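You operate a simulated robot arm through the tools that you are given. There is no shell and no other tool. Be economical: measure what you need, move in short steps, check, and stop when the job is done.

You are at the controls of a simulated robot arm. One attempt, no reset.

Task
Run the snarled wire back, then wind it on again at Slow.
Fine: dial to Slow before either run; back onto the green spool first; switch the teal board off at the end; the guard stays shut.

Only the result counts: the job must be done as asked and must still hold three seconds after the hand-in. Knocking over, shifting, dropping, spilling or breaking anything else fails it.

Robot
A 7-joint arm with a two-finger parallel gripper, fixed in place. Base frame: the origin is at the foot of the arm, x ahead of it, y to its left, z up. Units: m, degrees, N and s.
With the tool pointing down near the work surface it reaches from about 0.3 to 0.7 m from the base axis. Its first joint turns from -66.0 to 66.0 degrees. Payload 1.57 kg.
The tool frame sits at the grasp point between the pads (the TCP): z along the fingers, y along the line on which they close. The tips reach 0.03 m beyond it. The gripper opens to 0.11 m. The fingers are 0.024 m wide and 0.012 m thick; the gripper's body (0.048 by 0.112 m) begins 0.078 m behind the TCP.
Orientation is that of the tool frame in the base frame, as [roll, pitch, yaw] about the fixed x, y, z axes, in that order (R = Rz(yaw) Ry(pitch) Rx(roll)). With the fingers straight down and closing along the base's y, the tool's x points along the base's -x, its y along +y and its z along -z.

Tools
- The arm moves only by the tool play_rows. Its argument "deltas" is a list of rows, each an object (a shift or turn left out is 0, a gripper value left out holds the last) with "dp": the shift along the tool's x, y, z in m, a list of three; "angular": the turn, a rotation vector about the tool's x, y, z in degrees, a list of three; "grip": the finger opening in m, from 0 to 0.11. In form: [{"dp": [x, y, z], "angular": [ax, ay, az], "grip": grip}, ...]. A call has 1 to 12 rows; each row shifts and turns the commanded pose from where the row before left it, along the tool's axes as they then stand. Each row takes 0.2 s and may step no farther than 0.05 m and 8.6 degrees from the row before; otherwise, or with a gripper value out of range, the whole call is refused. Where a pose cannot be reached the arm comes as near as it can. A force on the tool above 40 N (or 10 N above the force at the start of the call, whichever is more), or a blocked arm, ends the call early, and 0.2 s more pass. The fingers move at their own pace (about 0.108 m/s each) and stop on an object; they squeeze with about 36 N. The grip force told is the motor's: it shows also when the fingers shut on nothing. Time passes only in rows, and 0.2 s behind the last, so rows that do not move let the fingers close. The reply holds the time, the measured pose of the TCP, the force on the tool along the base axes, the opening and the grip force, in the units named above and with some noise, and new pictures: "show" is both (left out), scene, wrist or none.
- Cameras (640 x 400 px; columns grow to the right, rows downward): "scene" is fixed at [0.183, -0.3968, 1.4105]; the picture's right is [0.65, -0.76, 0.00], its down [-0.33, -0.29, -0.90] and it looks along [0.68, 0.59, -0.44] (base axes); focal length 324 px, centre (320, 200). "wrist" rides on the gripper at [0.07, 0.016, -0.141] in the tool frame; the picture's right is [-0.23, 0.97, 0.00], its down [-0.86, -0.20, -0.48] and it looks along [-0.47, -0.11, 0.88] (tool axes); focal length 222 px, centre (320, 200). There is no depth. A picture from a camera that has moved, and an enlarged one, comes with that camera's place and axes in the base frame and with its lens. The place of the scene camera against the robot may be out by one fixed shift of up to 0.012 m in any direction.
- close_up(camera, box): a new picture of the part [left, top, right, bottom] of that camera's present view, enlarged. It takes no simulated time.
- job_done(): hands the job in; it is judged then, once.

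Work in short steps. Places have to be worked out from the pictures, the camera data and where the tool is seen: move nearer, look again, correct. Check each grasp and each placing, and mend what went wrong. You have 120 turns and 170 pictures in all, those below and enlarged ones among them. Open the gripper and draw the arm clear of the work before you hand the job in, unless the task says otherwise; then end with one line.

The tools are called after ">>>" as name(argument=value, ...) on one line, values as JSON. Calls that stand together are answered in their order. play_rows: Moves the arm, as the interface text tells. Its arguments: {"type":"object","properties":{"deltas":{"type":"array","items":{"type":"object","properties":{"dp":{"type":"array","items":{"type":"number"}},"angular":{"type":"array","items":{"type":"number"}},"grip":{"type":"number"}}}},"show":{"type":"string","enum":["both","scene","wrist","none"]}},"required":["deltas"]} The other tools are called the same way: close_up (camera, box) takes an enlarged picture of a part of a camera's view; job_done () hands the job in.

At the start:

```text
t: 0.0
tool_pos: [0.3283, 0.0623, 1.2239]
tcp_rot: [-179.8, 0.0, -179.9]
ft_force: [0.0, -0.6, -0.1]
finger_gap: 0.1099
finger_force: 0.0
```

scene: 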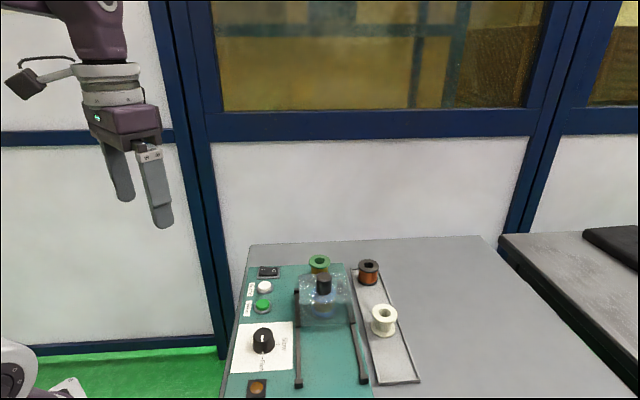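
wrist: 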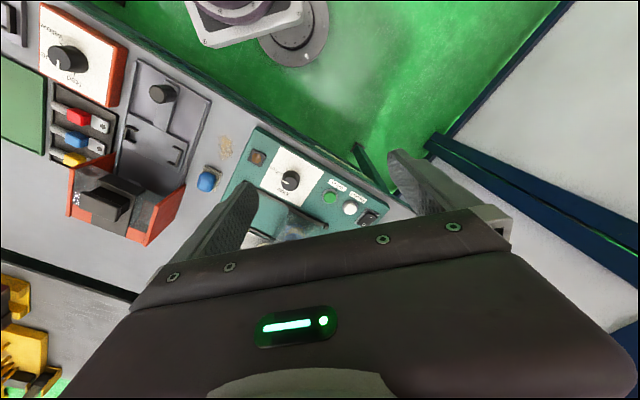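

I'll enlarge the teal board in both views to read the labels.

>>> close_up(camera="scene", box=[220, 240, 430, 400])

>>> close_up(camera="wrist", box=[220, 120, 400, 245])

```text
2.50 times, centred on (325, 320) of scene
camera zoom: at [0.183, -0.3968, 1.4105], right [0.65, -0.76, 0.0], down [-0.33, -0.29, -0.9], along [0.68, 0.59, -0.44], focal length 810 px, centre (308, -100)
```

zoom: 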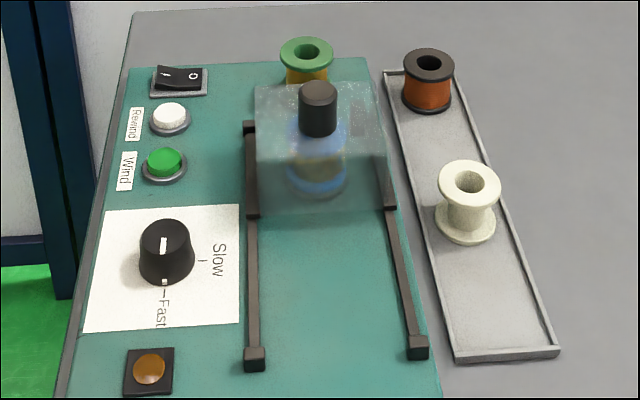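

```text
3.20 times, centred on (310, 182) of wrist
camera zoom: at [0.2585, 0.0797, 1.3638], right [0.23, 0.97, 0.0], down [0.86, -0.2, 0.48], along [0.47, -0.11, -0.88], focal length 711 px, centre (352, 256)
```

zoom: 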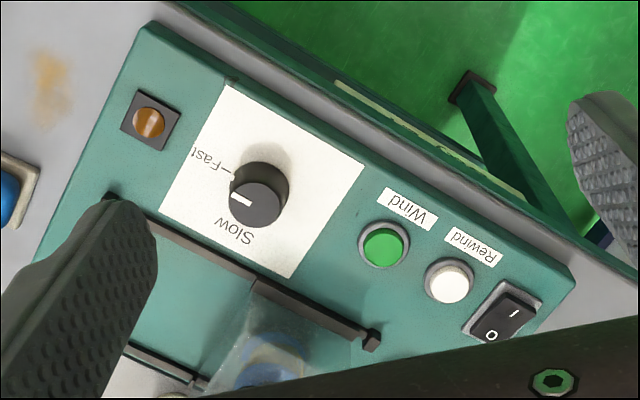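

The dial points at Fast; Slow is about 90° counter-clockwise from above. The knob is near (0.448, -0.03), so I move over it for a nearer look.

>>> play_rows(deltas=[{"dp": [-0.02, -0.03, 0.03]}, {"dp": [-0.02, -0.03, 0.03]}, {"dp": [-0.02, -0.02, 0.03]}, {"dp": [-0.02, -0.02, 0.03]}, {}])

```text
t: 1.2
tool_pos: [0.4085, -0.0384, 1.1033]
tcp_rot: [180.0, -0.1, -180.0]
ft_force: [0.5, -0.5, 0.3]
finger_gap: 0.1101
finger_force: 0.1
camera wrist: at [0.3385, -0.021, 1.2432], right [0.23, 0.97, 0.0], down [0.85, -0.2, 0.48], along [0.47, -0.11, -0.88], focal length 222 px, centre (320, 200)
```

scene: 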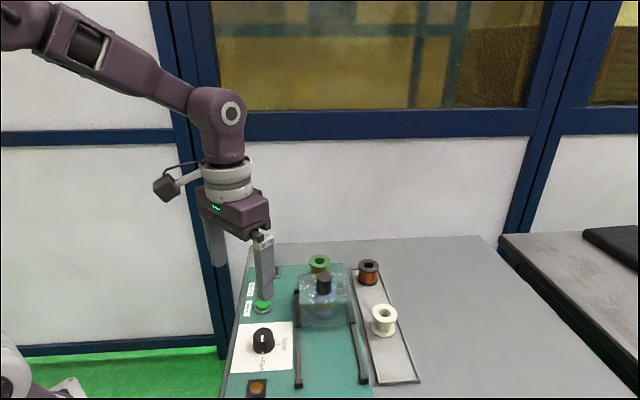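
wrist: 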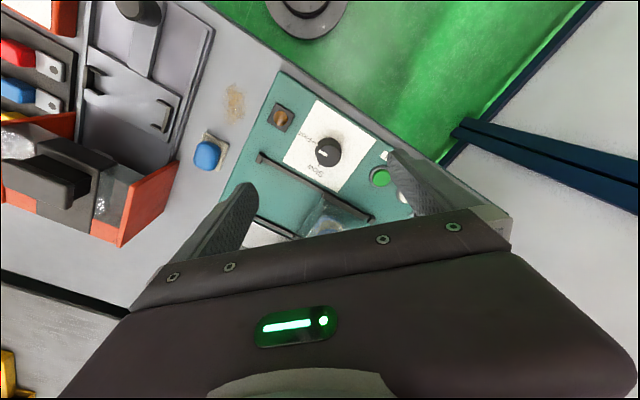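

Zoom for a precise knob and button location.

>>> close_up(camera="wrist", box=[240, 80, 420, 240])

>>> close_up(camera="scene", box=[225, 250, 325, 400])

```text
2.50 times, centred on (330, 160) of wrist
camera zoom: at [0.3385, -0.021, 1.2432], right [0.23, 0.97, 0.0], down [0.85, -0.2, 0.48], along [0.47, -0.11, -0.88], focal length 555 px, centre (295, 300)
```

zoom: 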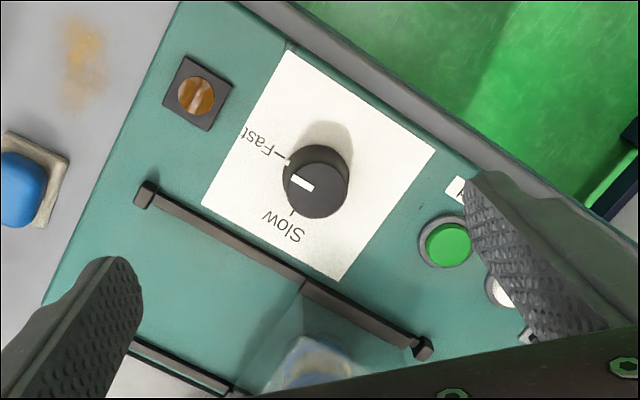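

```text
2.67 times, centred on (275, 325) of scene
camera zoom: at [0.183, -0.3968, 1.4105], right [0.65, -0.76, 0.0], down [-0.33, -0.29, -0.9], along [0.68, 0.59, -0.44], focal length 864 px, centre (440, -133)
```

zoom: 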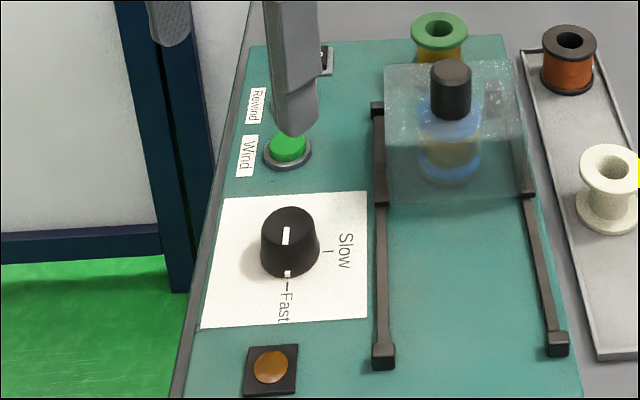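

The knob sits at about (0.446, -0.032), 0.04 m across. I go above it, narrow the gripper to 0.065 and pre-turn 43° clockwise.

>>> play_rows(deltas=[{"dp": [-0.0375, 0.006, 0.02], "angular": [0, 0, 8.6], "grip": 0.07}, {"dp": [0, 0, 0.02], "angular": [0, 0, 8.6]}, {"dp": [0, 0, 0.02], "angular": [0, 0, 8.6]}, {"dp": [0, 0, 0.02], "angular": [0, 0, 8.6]}, {"angular": [0, 0, 8.6]}, {}])

>>> close_up(camera="wrist", box=[220, 100, 420, 230])

```text
t: 2.6
tool_pos: [0.4468, -0.0311, 1.0234]
tcp_rot: [180.0, 0.0, 136.9]
ft_force: [0.2, 0.7, -0.5]
finger_gap: 0.0699
finger_force: 0.0
camera wrist: at [0.4063, 0.0289, 1.1633], right [0.83, 0.56, 0.0], down [0.49, -0.73, 0.48], along [0.27, -0.4, -0.88], focal length 222 px, centre (320, 200)
```

scene: 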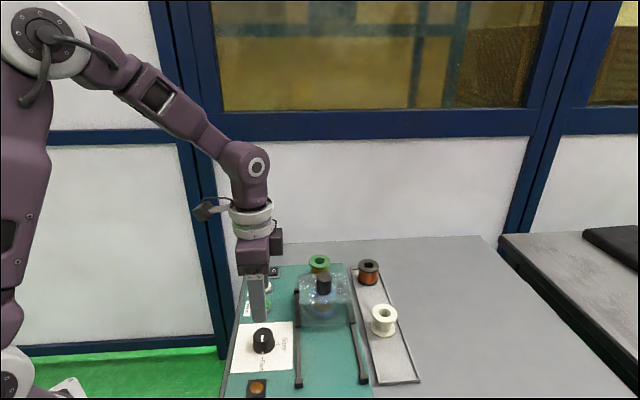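
wrist: 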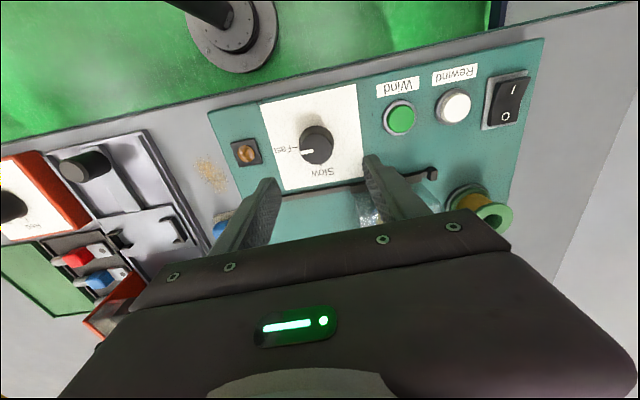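

```text
3.08 times, centred on (320, 165) of wrist
camera zoom: at [0.4063, 0.0289, 1.1633], right [0.83, 0.56, 0.0], down [0.49, -0.73, 0.48], along [0.27, -0.4, -0.88], focal length 684 px, centre (320, 308)
```

zoom: 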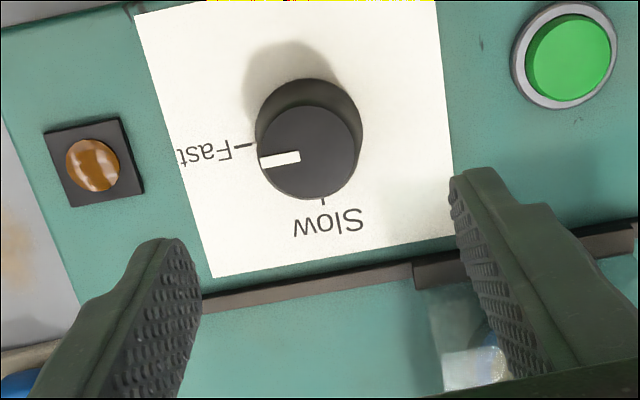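

The view confirms a 90° separation between the ticks and centring within about 3 mm. Descending over the knob.

>>> play_rows(deltas=[{"dp": [0, -0.0025, 0.04]}, {"dp": [0, 0, 0.03]}, {"dp": [0, 0, 0.02]}, {"dp": [0, 0, 0.01]}, {}])

>>> close_up(camera="scene", box=[225, 250, 325, 400])

```text
t: 3.8
tool_pos: [0.4447, -0.0338, 0.9237]
tcp_rot: [180.0, 0.0, 137.0]
ft_force: [-0.2, 0.9, 0.1]
finger_gap: 0.07
finger_force: 0.0
camera wrist: at [0.4043, 0.0265, 1.0633], right [0.83, 0.56, 0.0], down [0.49, -0.73, 0.48], along [0.27, -0.4, -0.88], focal length 222 px, centre (320, 200)
```

scene: 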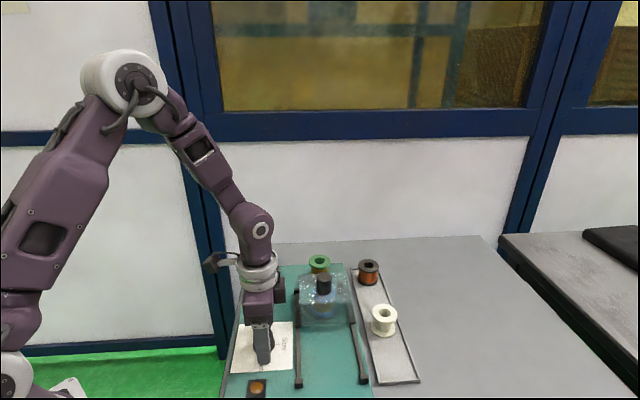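
wrist: 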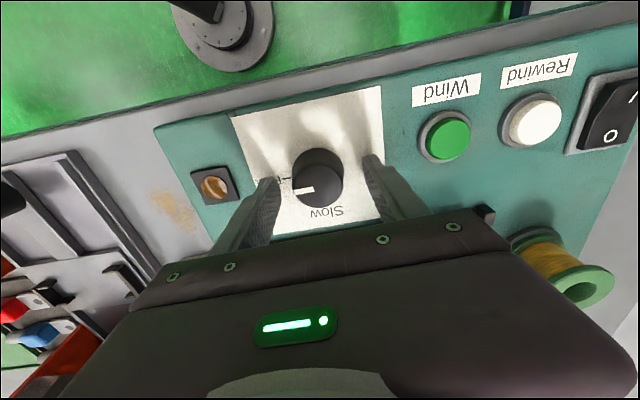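

```text
2.67 times, centred on (275, 325) of scene
camera zoom: at [0.183, -0.3968, 1.4105], right [0.65, -0.76, 0.0], down [-0.33, -0.29, -0.9], along [0.68, 0.59, -0.44], focal length 864 px, centre (440, -133)
```

zoom: 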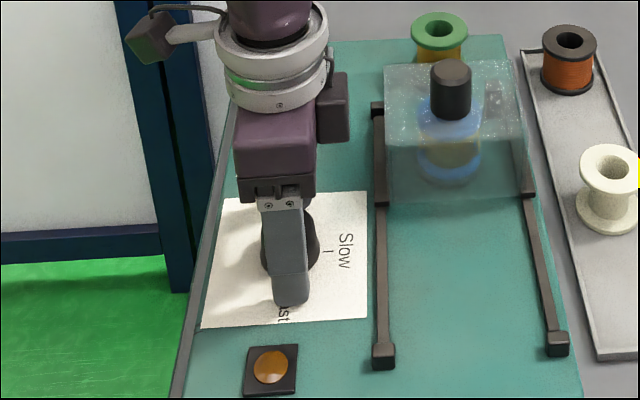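

Well centred (knob seen at ~(0.443, -0.034)). Drop 4 mm and close.

>>> play_rows(deltas=[{"dp": [0, 0, 0.004]}, {"grip": 0.03}, {}, {}], show="wrist")

```text
t: 4.9
tool_pos: [0.4439, -0.034, 0.919]
tcp_rot: [-180.0, 0.1, 137.0]
ft_force: [-3.2, -2.2, 10.5]
finger_gap: 0.0398
finger_force: 5.4
stopped in row 4: the force on the tool passed its limit (the readings are from after the stop); the commanded pose is now the measured one
camera wrist: at [0.4043, 0.026, 1.0602], right [0.83, 0.56, 0.0], down [0.49, -0.73, 0.48], along [0.27, -0.4, -0.88], focal length 222 px, centre (320, 200)
```

wrist: 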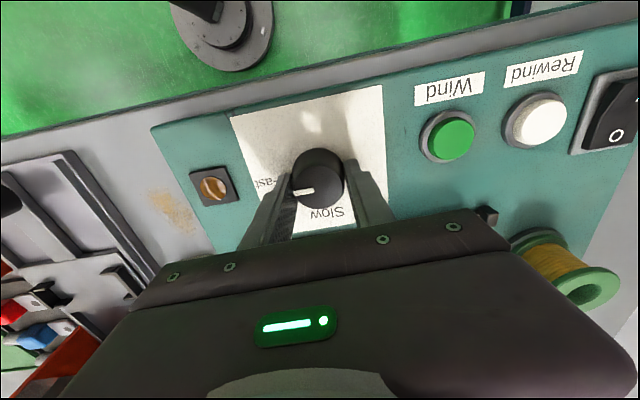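

Fingers hold the knob (0.040). Turn 90° counter-clockwise, first half.

>>> play_rows(deltas=[{"angular": [0, 0, -7]}, {"angular": [0, 0, -7.5]}, {"angular": [0, 0, -7.5]}, {"angular": [0, 0, -7.5]}, {"angular": [0, 0, -7.5]}, {"angular": [0, 0, -8]}], show="wrist")

```text
t: 6.3
tool_pos: [0.4458, -0.0307, 0.9201]
tcp_rot: [-180.0, 0.1, -177.8]
ft_force: [-0.6, 28.2, 25.8]
finger_gap: 0.0389
finger_force: 44.6
camera wrist: at [0.3744, -0.0178, 1.0601], right [0.19, 0.98, 0.0], down [0.86, -0.17, 0.48], along [0.47, -0.09, -0.88], focal length 222 px, centre (320, 200)
```

wrist: 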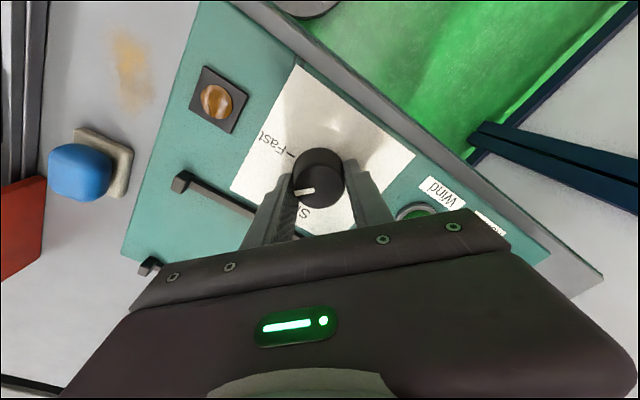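

The knob follows the fingers. Relieve the 28 N side load by shifting 3 mm to +y, then continue the turn.

>>> play_rows(deltas=[{"dp": [0, 0.003, -0.001]}, {"angular": [0, 0, -7.5]}, {"angular": [0, 0, -7.5]}, {"angular": [0, 0, -7.5]}, {"angular": [0, 0, -7.5]}, {}], show="wrist")

>>> close_up(camera="wrist", box=[240, 110, 400, 240])

```text
t: 7.7
tool_pos: [0.4438, -0.0309, 0.9196]
tcp_rot: [179.9, -0.1, -147.9]
ft_force: [5.5, 23.8, -25.8]
finger_gap: 0.0389
finger_force: 44.7
camera wrist: at [0.3769, -0.0525, 1.0604], right [-0.33, 0.95, 0.0], down [0.83, 0.29, 0.48], along [0.45, 0.16, -0.88], focal length 222 px, centre (320, 200)
```

wrist: 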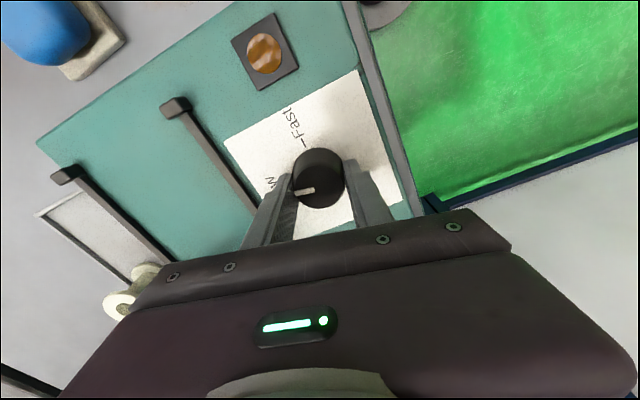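

```text
3.08 times, centred on (320, 175) of wrist
camera zoom: at [0.3769, -0.0525, 1.0604], right [-0.33, 0.95, 0.0], down [0.83, 0.29, 0.48], along [0.45, 0.16, -0.88], focal length 684 px, centre (320, 277)
```

zoom: 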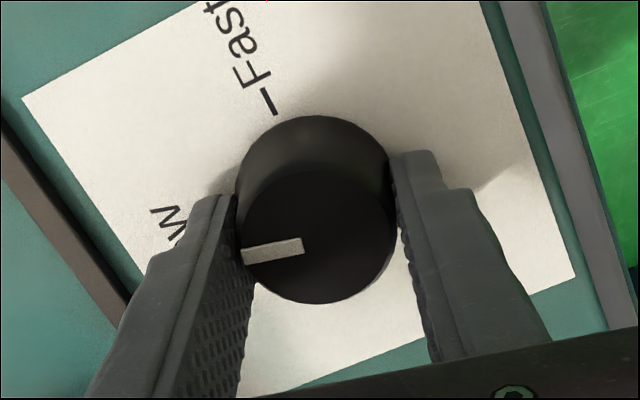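

75° done; 15° more to align with Slow.

>>> play_rows(deltas=[{"angular": [0, 0, -7.5], "dp": [0, 0.001, 0.0007]}, {"angular": [0, 0, -7.5]}, {}], show="wrist")

>>> close_up(camera="wrist", box=[240, 110, 400, 240])

```text
t: 8.5
tool_pos: [0.4447, -0.0294, 0.9196]
tcp_rot: [-179.9, 0.0, -132.9]
ft_force: [-5.9, 30.8, 7.0]
finger_gap: 0.0392
finger_force: 44.5
camera wrist: at [0.3842, -0.0683, 1.0604], right [-0.56, 0.83, 0.0], down [0.73, 0.49, 0.48], along [0.4, 0.27, -0.88], focal length 222 px, centre (320, 200)
```

wrist: 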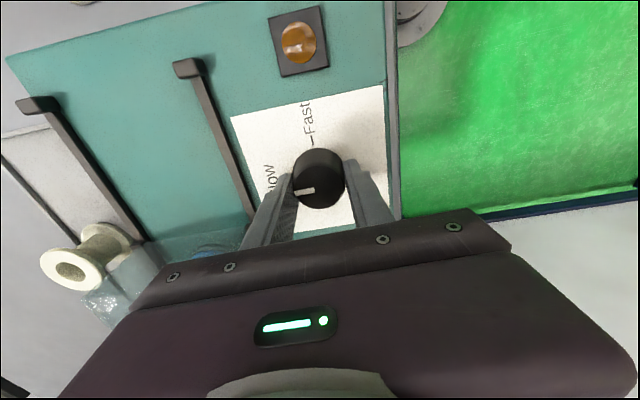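

```text
3.08 times, centred on (320, 175) of wrist
camera zoom: at [0.3842, -0.0683, 1.0604], right [-0.56, 0.83, 0.0], down [0.73, 0.49, 0.48], along [0.4, 0.27, -0.88], focal length 684 px, centre (320, 277)
```

zoom: 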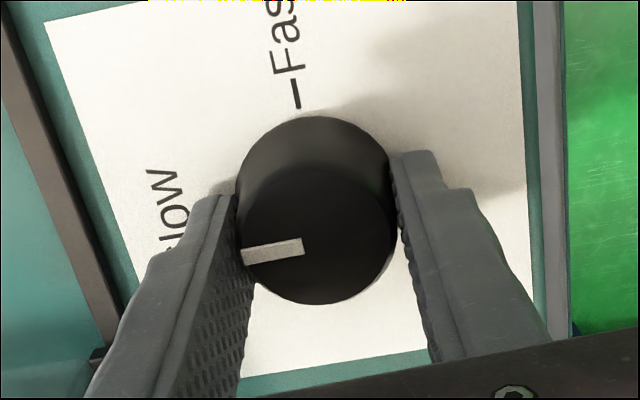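

Turned 90° in total. Open, rise and check the mark.

>>> play_rows(deltas=[{"grip": 0.07}, {"grip": 0.07}, {"dp": [0, 0, -0.04]}, {"dp": [0, 0, -0.05]}, {"dp": [0, 0, -0.02]}, {}], show="wrist")

>>> close_up(camera="wrist", box=[240, 90, 400, 220])

>>> close_up(camera="scene", box=[225, 250, 385, 400])

```text
t: 9.9
tool_pos: [0.4443, -0.0302, 1.0312]
tcp_rot: [-179.9, 0.1, -133.0]
ft_force: [0.2, -0.5, 0.2]
finger_gap: 0.0699
finger_force: 0.0
camera wrist: at [0.3839, -0.0687, 1.1711], right [-0.56, 0.83, 0.0], down [0.73, 0.49, 0.48], along [0.4, 0.27, -0.88], focal length 222 px, centre (320, 200)
```

wrist: 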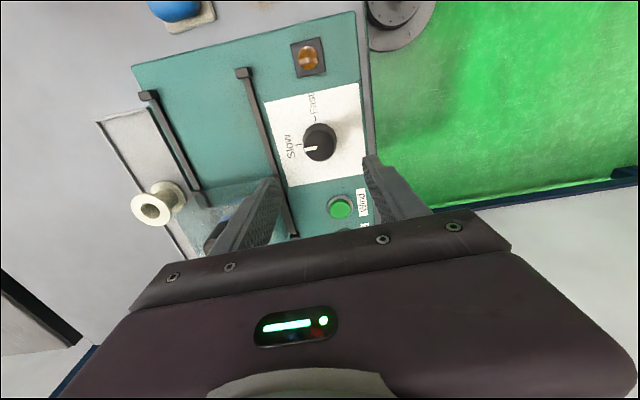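

```text
3.08 times, centred on (320, 155) of wrist
camera zoom: at [0.3839, -0.0687, 1.1711], right [-0.56, 0.83, 0.0], down [0.73, 0.49, 0.48], along [0.4, 0.27, -0.88], focal length 684 px, centre (320, 338)
```

zoom: 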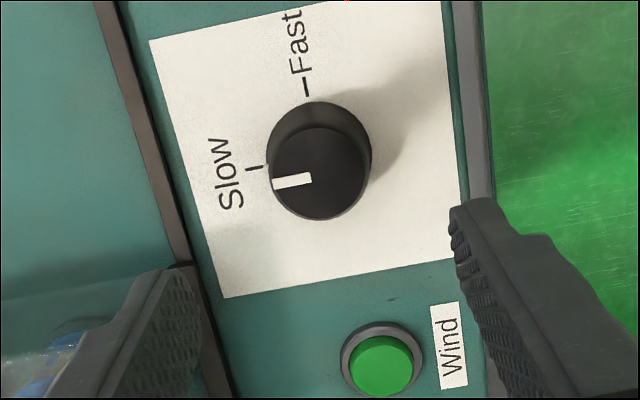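

```text
2.67 times, centred on (305, 325) of scene
camera zoom: at [0.183, -0.3968, 1.4105], right [0.65, -0.76, 0.0], down [-0.33, -0.29, -0.9], along [0.68, 0.59, -0.44], focal length 864 px, centre (360, -133)
```

zoom: 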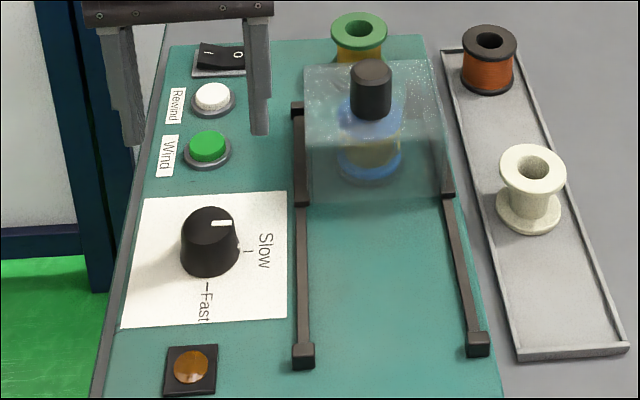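

Dial is at Slow. Now move along the board toward the buttons and inspect the rocker switch.

>>> play_rows(deltas=[{"dp": [-0.04, 0.0015, 0], "grip": 0.0}, {"dp": [-0.04, 0.0015, 0]}, {"dp": [-0.04, 0.0015, 0]}, {}])

>>> close_up(camera="wrist", box=[240, 80, 440, 220])

```text
t: 10.9
tool_pos: [0.524, 0.0607, 1.0301]
tcp_rot: [-179.9, 0.0, -132.9]
ft_force: [0.1, -0.1, 0.0]
finger_gap: 0.0
finger_force: 21.1
camera wrist: at [0.4625, 0.0216, 1.1697], right [-0.56, 0.83, 0.0], down [0.73, 0.49, 0.48], along [0.4, 0.27, -0.88], focal length 222 px, centre (320, 200)
```

scene: 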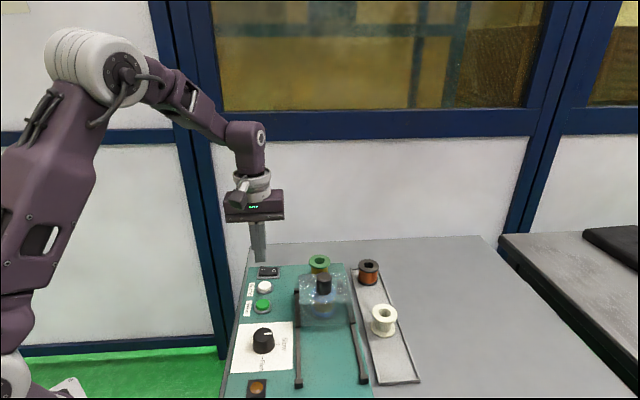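
wrist: 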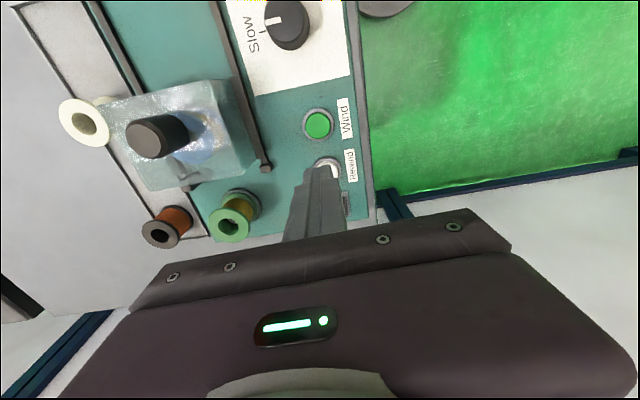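

```text
2.86 times, centred on (340, 150) of wrist
camera zoom: at [0.4625, 0.0216, 1.1697], right [-0.56, 0.83, 0.0], down [0.73, 0.49, 0.48], along [0.4, 0.27, -0.88], focal length 635 px, centre (263, 343)
```

zoom: 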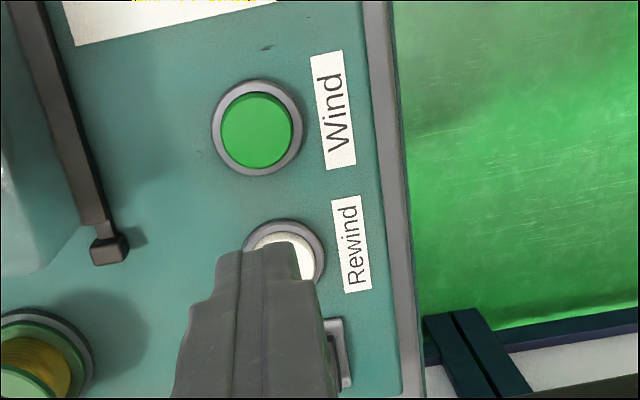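

Look at the rocker in the scene camera.

>>> close_up(camera="scene", box=[240, 255, 290, 286])

>>> close_up(camera="scene", box=[290, 245, 410, 345])

```text
12.80 times, centred on (265, 270) of scene
camera zoom: at [0.183, -0.3968, 1.4105], right [0.65, -0.76, 0.0], down [-0.33, -0.29, -0.9], along [0.68, 0.59, -0.44], focal length 4150 px, centre (1024, -702)
```

zoom: 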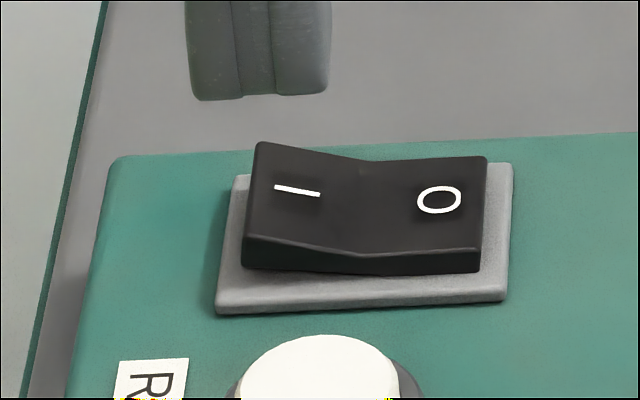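

```text
4.00 times, centred on (350, 295) of scene
camera zoom: at [0.183, -0.3968, 1.4105], right [0.65, -0.76, 0.0], down [-0.33, -0.29, -0.9], along [0.68, 0.59, -0.44], focal length 1297 px, centre (200, -180)
```

zoom: 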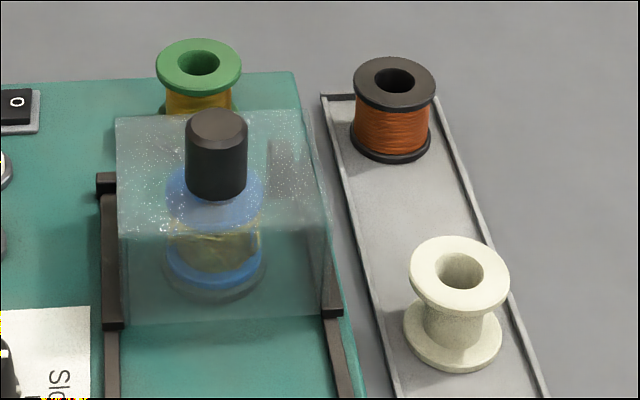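

The rocker is at O (off): the I end stands proud, at about (0.579, 0.131). I must switch on first: go above the I end with closed fingers.

>>> play_rows(deltas=[{"dp": [-0.045, 0.0045, 0]}, {"dp": [-0.044, 0.0045, 0]}, {"dp": [0, 0, 0.04]}, {"dp": [0, 0, 0.03]}, {}], show="scene")

>>> close_up(camera="scene", box=[230, 235, 310, 295])

```text
t: 12.1
tool_pos: [0.5767, 0.1311, 0.9603]
tcp_rot: [-180.0, 0.0, -133.0]
ft_force: [0.2, 0.0, -0.2]
finger_gap: 0.0001
finger_force: 21.3
```

scene: 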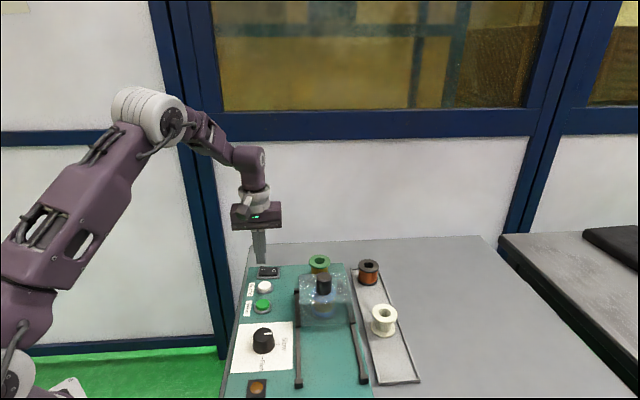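

```text
6.67 times, centred on (270, 265) of scene
camera zoom: at [0.183, -0.3968, 1.4105], right [0.65, -0.76, 0.0], down [-0.33, -0.29, -0.9], along [0.68, 0.59, -0.44], focal length 2161 px, centre (653, -233)
```

zoom: 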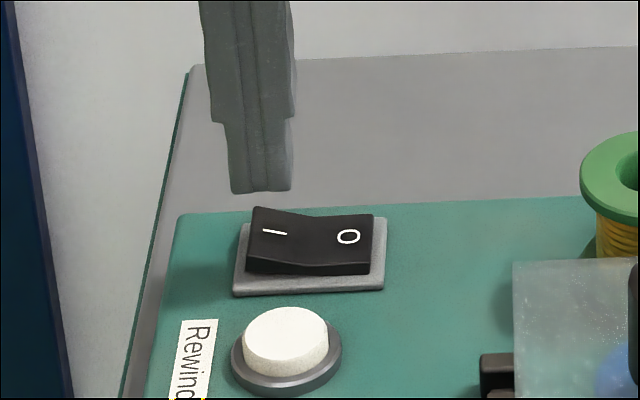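

Aligned over the I end. Press down in small steps.

>>> play_rows(deltas=[{"dp": [0, 0, 0.012]}, {"dp": [0, 0, 0.006]}, {"dp": [0, 0, 0.004]}, {"dp": [0, 0, 0.003]}, {}], show="none")

>>> close_up(camera="scene", box=[230, 235, 310, 295])

```text
t: 13.3
tool_pos: [0.577, 0.132, 0.935]
tcp_rot: [-180.0, 0.0, -133.0]
ft_force: [-2.0, 1.0, 1.5]
finger_gap: 0.0
finger_force: 22.0
```

```text
6.67 times, centred on (270, 265) of scene
camera zoom: at [0.1829, -0.3968, 1.4105], right [0.65, -0.76, 0.0], down [-0.33, -0.29, -0.9], along [0.68, 0.59, -0.44], focal length 2161 px, centre (653, -233)
```

zoom: 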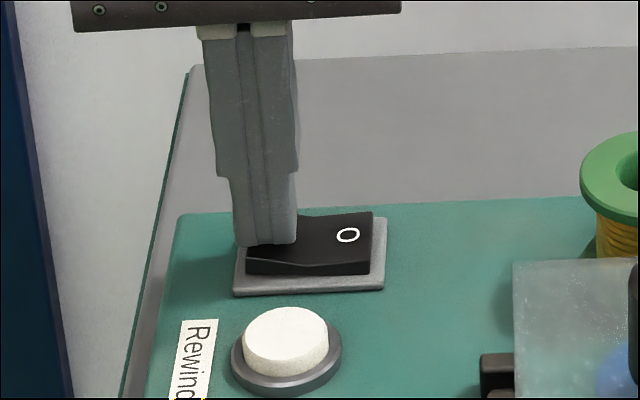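

Just touching. Continue down a few mm.

>>> play_rows(deltas=[{"dp": [0, 0, 0.002]}, {"dp": [0, 0, 0.002]}, {"dp": [0, 0, 0.002]}, {"dp": [0, 0, 0.002]}, {}], show="none")

>>> close_up(camera="scene", box=[230, 235, 310, 295])

```text
t: 14.1
tool_pos: [0.5783, 0.132, 0.9331]
tcp_rot: [-179.9, 0.0, -133.0]
ft_force: [-8.0, -1.5, 11.7]
finger_gap: 0.0
finger_force: 21.2
stopped in row 4: the force on the tool passed its limit (the readings are from after the stop); the commanded pose is now the measured one
```

```text
6.67 times, centred on (270, 265) of scene
camera zoom: at [0.1826, -0.3969, 1.4105], right [0.65, -0.76, 0.0], down [-0.33, -0.29, -0.9], along [0.68, 0.59, -0.44], focal length 2161 px, centre (653, -233)
```

zoom: 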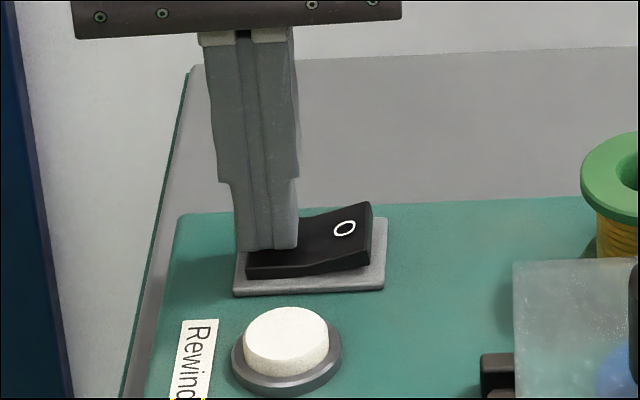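

The rocker tipped to I. Lift, move over Rewind (0.545, 0.090) and look at the lamp and spool.

>>> play_rows(deltas=[{"dp": [0, 0, -0.04]}, {"dp": [0.027, -0.0022, 0]}, {"dp": [0.026, -0.0022, 0]}, {}], show="none")

>>> close_up(camera="scene", box=[220, 235, 400, 400])

>>> close_up(camera="wrist", box=[160, 0, 400, 240])

```text
t: 15.1
tool_pos: [0.5452, 0.0901, 0.971]
tcp_rot: [-179.7, 0.2, -133.1]
ft_force: [0.2, 0.8, 0.6]
finger_gap: 0.0
finger_force: 21.0
```

```text
2.42 times, centred on (310, 318) of scene
camera zoom: at [0.183, -0.3968, 1.4105], right [0.65, -0.76, 0.0], down [-0.33, -0.29, -0.9], along [0.68, 0.59, -0.44], focal length 786 px, centre (344, -85)
```

zoom: 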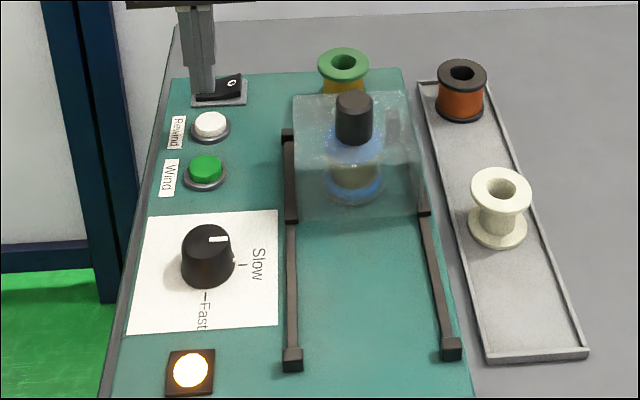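

```text
1.67 times, centred on (280, 120) of wrist
camera zoom: at [0.4842, 0.0508, 1.1115], right [-0.56, 0.83, 0.0], down [0.73, 0.49, 0.48], along [0.4, 0.27, -0.88], focal length 370 px, centre (387, 333)
```

zoom: 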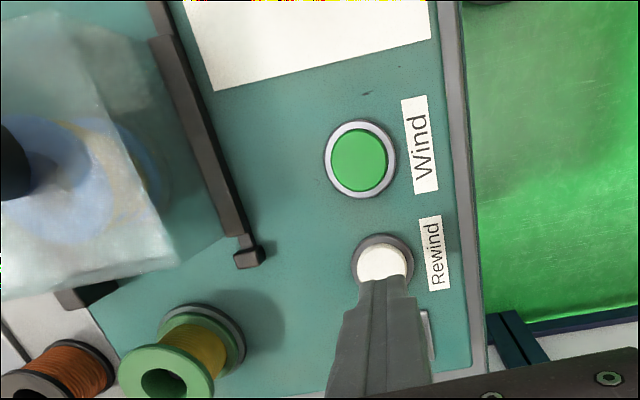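

Power lamp is lit. Press Rewind: descend with small steps.

>>> play_rows(deltas=[{"dp": [0.003, 0, 0.025]}, {"dp": [0, 0, 0.008]}, {"dp": [0, 0, 0.004]}, {"dp": [0, 0, 0.003]}, {"dp": [0, 0, 0.003]}], show="none")

>>> close_up(camera="scene", box=[230, 235, 370, 340])

```text
t: 16.3
tool_pos: [0.5436, 0.0876, 0.9304]
tcp_rot: [-179.7, 0.2, -132.9]
ft_force: [-1.2, -1.1, 7.0]
finger_gap: 0.0001
finger_force: 20.9
```

```text
3.81 times, centred on (300, 288) of scene
camera zoom: at [0.1829, -0.3969, 1.4105], right [0.65, -0.76, 0.0], down [-0.33, -0.29, -0.9], along [0.68, 0.59, -0.44], focal length 1235 px, centre (396, -133)
```

zoom: 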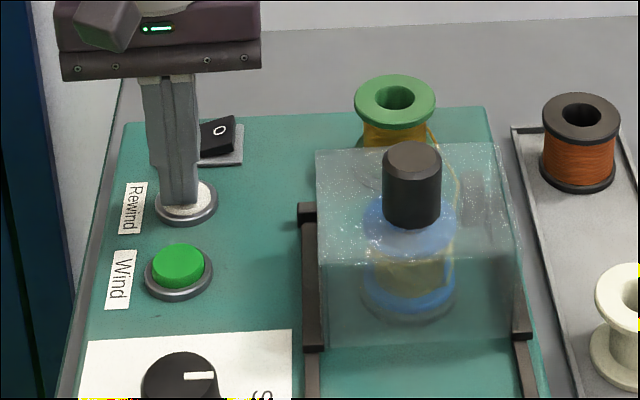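

A strand now runs between the spools: rewinding appears to have begun. Hold for a bit and observe.

>>> play_rows(deltas=[{}, {}, {}, {}], show="none")

>>> close_up(camera="scene", box=[290, 245, 370, 335])

```text
t: 17.3
tool_pos: [0.5442, 0.0892, 0.9283]
tcp_rot: [-179.6, 0.1, -133.0]
ft_force: [1.4, -2.3, 7.9]
finger_gap: 0.0001
finger_force: 21.7
```

```text
4.44 times, centred on (330, 290) of scene
camera zoom: at [0.1829, -0.3969, 1.4105], right [0.65, -0.76, 0.0], down [-0.33, -0.29, -0.9], along [0.68, 0.59, -0.44], focal length 1441 px, centre (276, -200)
```

zoom: 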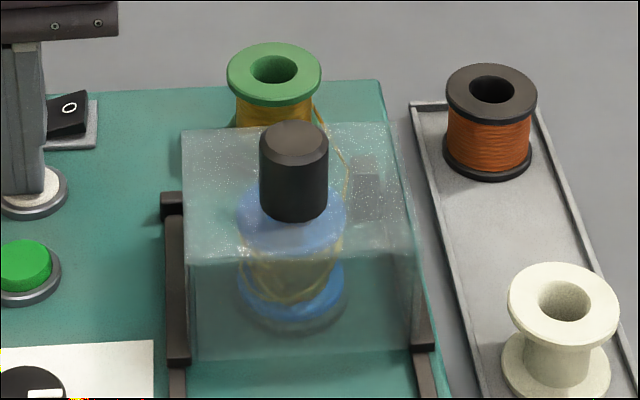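

Still running while held; keep holding.

>>> play_rows(deltas=[{}, {}, {}, {}, {}, {}, {}, {}, {}, {}, {}, {}], show="none")

>>> close_up(camera="scene", box=[290, 245, 370, 335])

```text
t: 19.9
tool_pos: [0.5429, 0.0888, 0.928]
tcp_rot: [-179.9, 0.2, -133.0]
ft_force: [2.6, -1.0, 8.2]
finger_gap: 0.0003
finger_force: 21.5
```

```text
4.44 times, centred on (330, 290) of scene
camera zoom: at [0.1829, -0.3969, 1.4105], right [0.65, -0.76, 0.0], down [-0.33, -0.29, -0.9], along [0.68, 0.59, -0.44], focal length 1441 px, centre (276, -200)
```

zoom: 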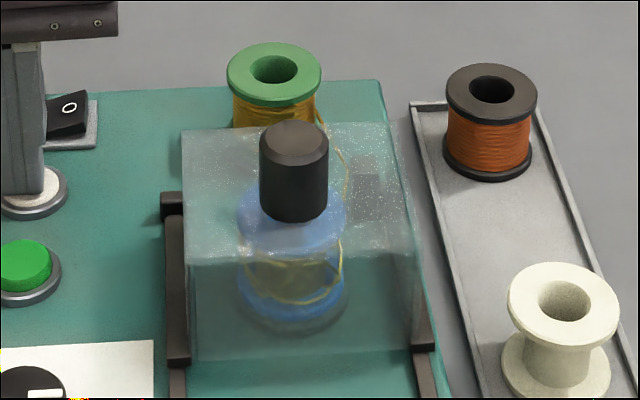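

The wire is building up on the green spool. Continue holding.

>>> play_rows(deltas=[{}, {}, {}, {}, {}, {}, {}, {}, {}, {}, {}, {}], show="none")

>>> play_rows(deltas=[{}, {}, {}, {}, {}, {}, {}, {}, {}, {}, {}, {}], show="none")

>>> close_up(camera="scene", box=[290, 245, 370, 335])

```text
t: 22.5
tool_pos: [0.5431, 0.0879, 0.9289]
tcp_rot: [-179.7, 0.2, -133.0]
ft_force: [0.3, 0.5, 8.0]
finger_gap: 0.0001
finger_force: 21.8
```

```text
t: 25.1
tool_pos: [0.5426, 0.0884, 0.9277]
tcp_rot: [-179.8, 0.3, -133.0]
ft_force: [-0.6, 0.8, 7.7]
finger_gap: 0.0001
finger_force: 21.3
```

```text
4.44 times, centred on (330, 290) of scene
camera zoom: at [0.1829, -0.3968, 1.4105], right [0.65, -0.76, 0.0], down [-0.33, -0.29, -0.9], along [0.68, 0.59, -0.44], focal length 1441 px, centre (276, -200)
```

zoom: 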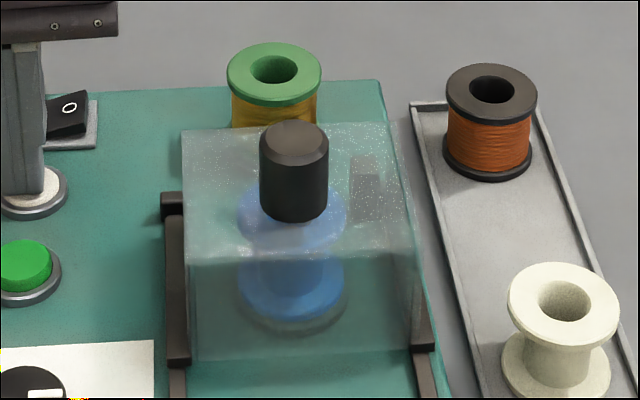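

Blue spool is bare and the strand is gone: rewinding is complete. Lift and move over Wind (0.505, 0.048).

>>> play_rows(deltas=[{"dp": [0, 0, -0.04]}, {"dp": [0.028, 0, 0]}, {"dp": [0.027, 0, 0]}, {}], show="none")

>>> close_up(camera="scene", box=[220, 235, 400, 400])

>>> close_up(camera="wrist", box=[160, 0, 400, 240])

```text
t: 26.1
tool_pos: [0.5056, 0.0484, 0.9687]
tcp_rot: [-179.7, 0.2, -133.0]
ft_force: [-0.5, 0.3, -0.5]
finger_gap: 0.0
finger_force: 21.4
```

```text
2.42 times, centred on (310, 318) of scene
camera zoom: at [0.183, -0.3968, 1.4105], right [0.65, -0.76, 0.0], down [-0.33, -0.29, -0.9], along [0.68, 0.59, -0.44], focal length 786 px, centre (344, -85)
```

zoom: 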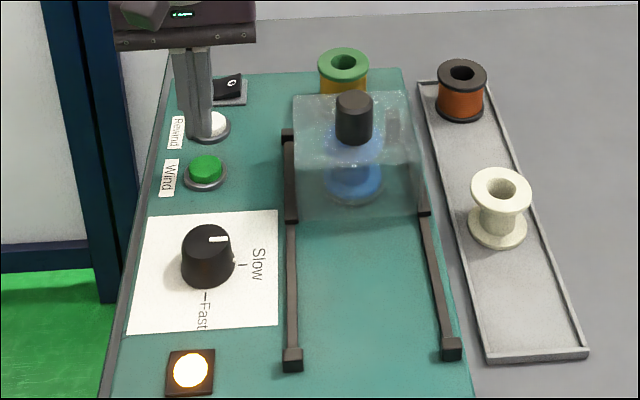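

```text
1.67 times, centred on (280, 120) of wrist
camera zoom: at [0.4447, 0.0095, 1.1084], right [-0.56, 0.83, 0.0], down [0.73, 0.49, 0.48], along [0.4, 0.27, -0.88], focal length 370 px, centre (387, 333)
```

zoom: 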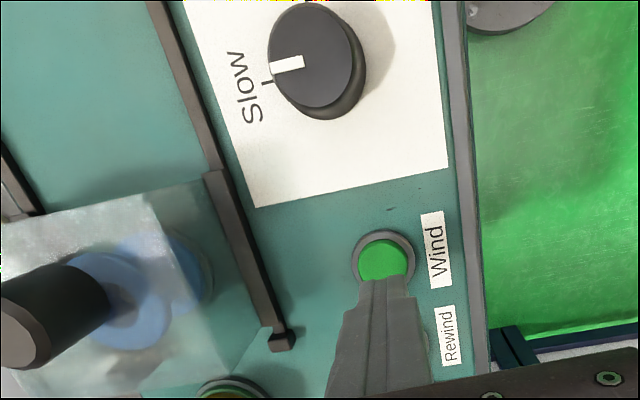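

Aligned as with Rewind. Press Wind.

>>> play_rows(deltas=[{"dp": [0.0015, 0, 0.023]}, {"dp": [0, 0, 0.008]}, {"dp": [0, 0, 0.004]}, {"dp": [0, 0, 0.003]}, {"dp": [0, 0, 0.003]}, {}, {}, {}], show="none")

>>> close_up(camera="scene", box=[230, 235, 370, 340])

```text
t: 27.9
tool_pos: [0.5049, 0.0472, 0.9273]
tcp_rot: [-179.7, 0.2, -133.0]
ft_force: [-3.6, 5.1, 14.3]
finger_gap: 0.0
finger_force: 21.1
```

```text
3.81 times, centred on (300, 288) of scene
camera zoom: at [0.1827, -0.3967, 1.4105], right [0.65, -0.76, 0.0], down [-0.33, -0.29, -0.9], along [0.68, 0.59, -0.44], focal length 1235 px, centre (396, -133)
```

zoom: 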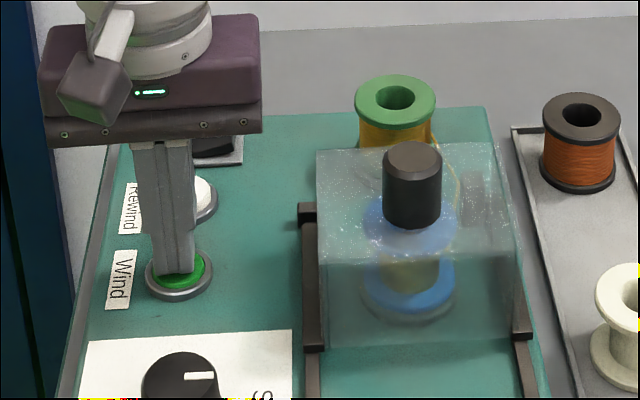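

Winding has started. Hold for about the same time as the rewind.

>>> play_rows(deltas=[{}, {}, {}, {}, {}, {}, {}, {}, {}, {}, {}, {}], show="none")

>>> play_rows(deltas=[{}, {}, {}, {}, {}, {}, {}, {}, {}, {}, {}, {}], show="none")

>>> play_rows(deltas=[{}, {}, {}, {}, {}, {}, {}, {}, {}], show="none")

>>> close_up(camera="scene", box=[290, 245, 370, 335])

```text
t: 30.5
tool_pos: [0.5053, 0.0474, 0.928]
tcp_rot: [-179.7, 0.2, -133.0]
ft_force: [0.4, 4.4, 14.0]
finger_gap: 0.0
finger_force: 21.2
```

```text
t: 33.1
tool_pos: [0.5051, 0.0475, 0.9269]
tcp_rot: [-179.7, 0.2, -133.0]
ft_force: [2.1, 0.8, 14.8]
finger_gap: 0.0002
finger_force: 20.9
```

```text
t: 35.1
tool_pos: [0.5045, 0.0476, 0.9278]
tcp_rot: [-179.6, 0.3, -133.0]
ft_force: [1.7, -0.1, 14.5]
finger_gap: 0.0
finger_force: 21.5
```

```text
4.44 times, centred on (330, 290) of scene
camera zoom: at [0.1828, -0.3968, 1.4105], right [0.65, -0.76, 0.0], down [-0.33, -0.29, -0.9], along [0.68, 0.59, -0.44], focal length 1441 px, centre (276, -200)
```

zoom: 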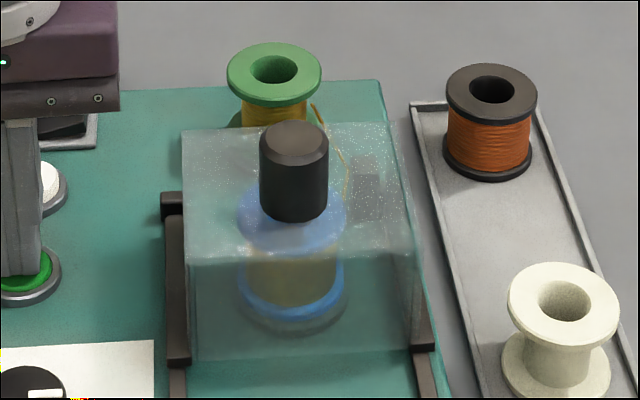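

Still running neatly. Keep holding.

>>> play_rows(deltas=[{}, {}, {}, {}, {}, {}, {}, {}, {}, {}, {}, {}], show="none")

>>> close_up(camera="scene", box=[290, 245, 370, 335])

>>> play_rows(deltas=[{}, {}, {}, {}, {}, {}, {}, {}, {}, {}, {}, {}], show="none")

>>> close_up(camera="scene", box=[290, 245, 370, 335])

```text
t: 37.7
tool_pos: [0.5055, 0.0469, 0.927]
tcp_rot: [-179.7, 0.2, -133.0]
ft_force: [0.7, -0.6, 14.1]
finger_gap: 0.0
finger_force: 21.3
```

```text
4.44 times, centred on (330, 290) of scene
camera zoom: at [0.1828, -0.3968, 1.4105], right [0.65, -0.76, 0.0], down [-0.33, -0.29, -0.9], along [0.68, 0.59, -0.44], focal length 1441 px, centre (276, -200)
```

zoom: 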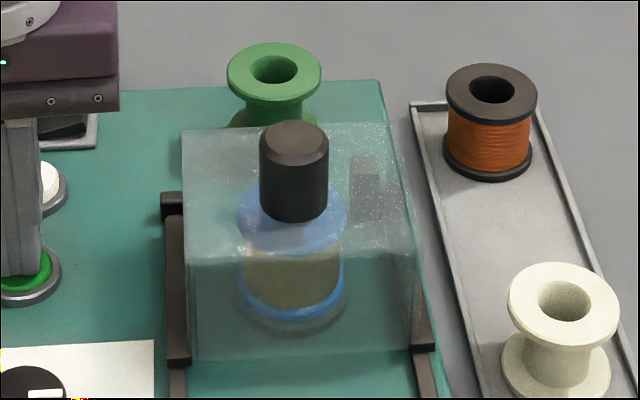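

```text
t: 40.3
tool_pos: [0.5057, 0.0468, 0.9278]
tcp_rot: [-179.7, 0.2, -133.1]
ft_force: [-0.6, 0.4, 14.8]
finger_gap: 0.0
finger_force: 21.3
```

```text
4.44 times, centred on (330, 290) of scene
camera zoom: at [0.1828, -0.3968, 1.4105], right [0.65, -0.76, 0.0], down [-0.33, -0.29, -0.9], along [0.68, 0.59, -0.44], focal length 1441 px, centre (276, -200)
```

zoom: 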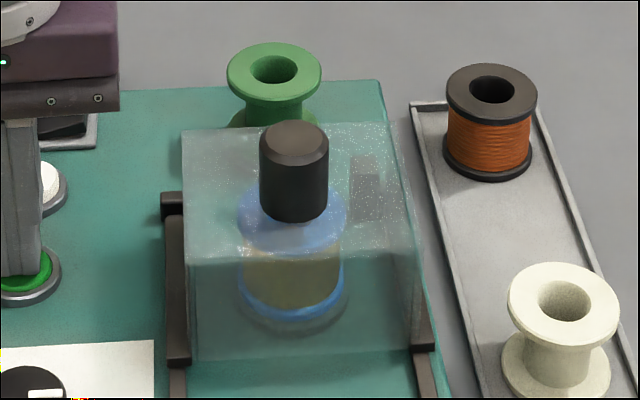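

All wire is wound on the blue spool, neat, green spool bare. Lift and go above the O end (0.5985, 0.1125).

>>> play_rows(deltas=[{"dp": [0, 0, -0.04]}, {"dp": [-0.037, -0.0079, 0]}, {"dp": [-0.037, -0.0079, 0]}, {"dp": [-0.0377, -0.0079, 0]}, {}], show="none")

>>> close_up(camera="scene", box=[230, 235, 310, 295])

```text
t: 41.5
tool_pos: [0.5978, 0.1131, 0.9668]
tcp_rot: [-179.7, 0.2, -132.9]
ft_force: [0.1, -0.8, -0.6]
finger_gap: 0.0
finger_force: 21.1
```

```text
6.67 times, centred on (270, 265) of scene
camera zoom: at [0.183, -0.3968, 1.4105], right [0.65, -0.76, 0.0], down [-0.33, -0.29, -0.9], along [0.68, 0.59, -0.44], focal length 2161 px, centre (653, -233)
```

zoom: 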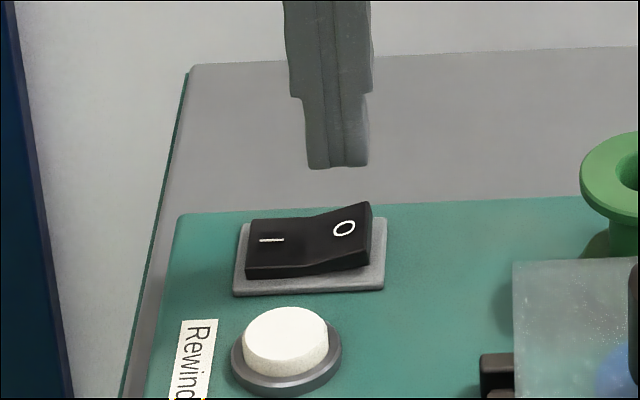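

Above O. Press down.

>>> play_rows(deltas=[{"dp": [0, -0.002, 0.02]}, {"dp": [0, 0, 0.006]}, {"dp": [0, 0, 0.003]}, {"dp": [0, 0, 0.002]}, {"dp": [0, 0, 0.002]}, {"dp": [0, 0, 0.002]}, {}], show="none")

>>> close_up(camera="scene", box=[230, 235, 310, 295])

```text
t: 43.1
tool_pos: [0.6003, 0.1098, 0.9325]
tcp_rot: [-179.8, 0.2, -133.0]
ft_force: [-0.3, 0.2, 0.9]
finger_gap: 0.0002
finger_force: 21.3
```

```text
6.67 times, centred on (270, 265) of scene
camera zoom: at [0.183, -0.3968, 1.4105], right [0.65, -0.76, 0.0], down [-0.33, -0.29, -0.9], along [0.68, 0.59, -0.44], focal length 2161 px, centre (653, -233)
```

zoom: 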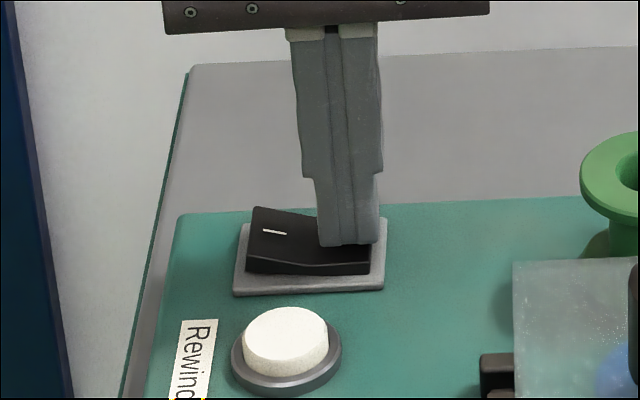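

The rocker has tipped to O. Lift, draw back and verify.

>>> play_rows(deltas=[{"dp": [0, 0, -0.05]}, {"dp": [0, 0, -0.05]}, {"dp": [0.03, 0, -0.05]}, {"dp": [0.04, 0, -0.04], "grip": 0.08}, {"dp": [0.04, 0, -0.03]}, {"dp": [0.04, 0, 0]}, {}], show="scene")

>>> close_up(camera="scene", box=[220, 235, 400, 400])

```text
refused: row 3 steps farther than a row can; nothing moved
```

```text
2.42 times, centred on (310, 318) of scene
camera zoom: at [0.183, -0.3968, 1.4105], right [0.65, -0.76, 0.0], down [-0.33, -0.29, -0.9], along [0.68, 0.59, -0.44], focal length 786 px, centre (344, -85)
```

zoom: 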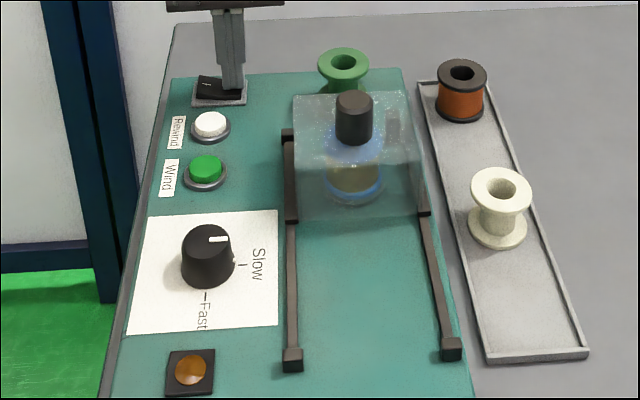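

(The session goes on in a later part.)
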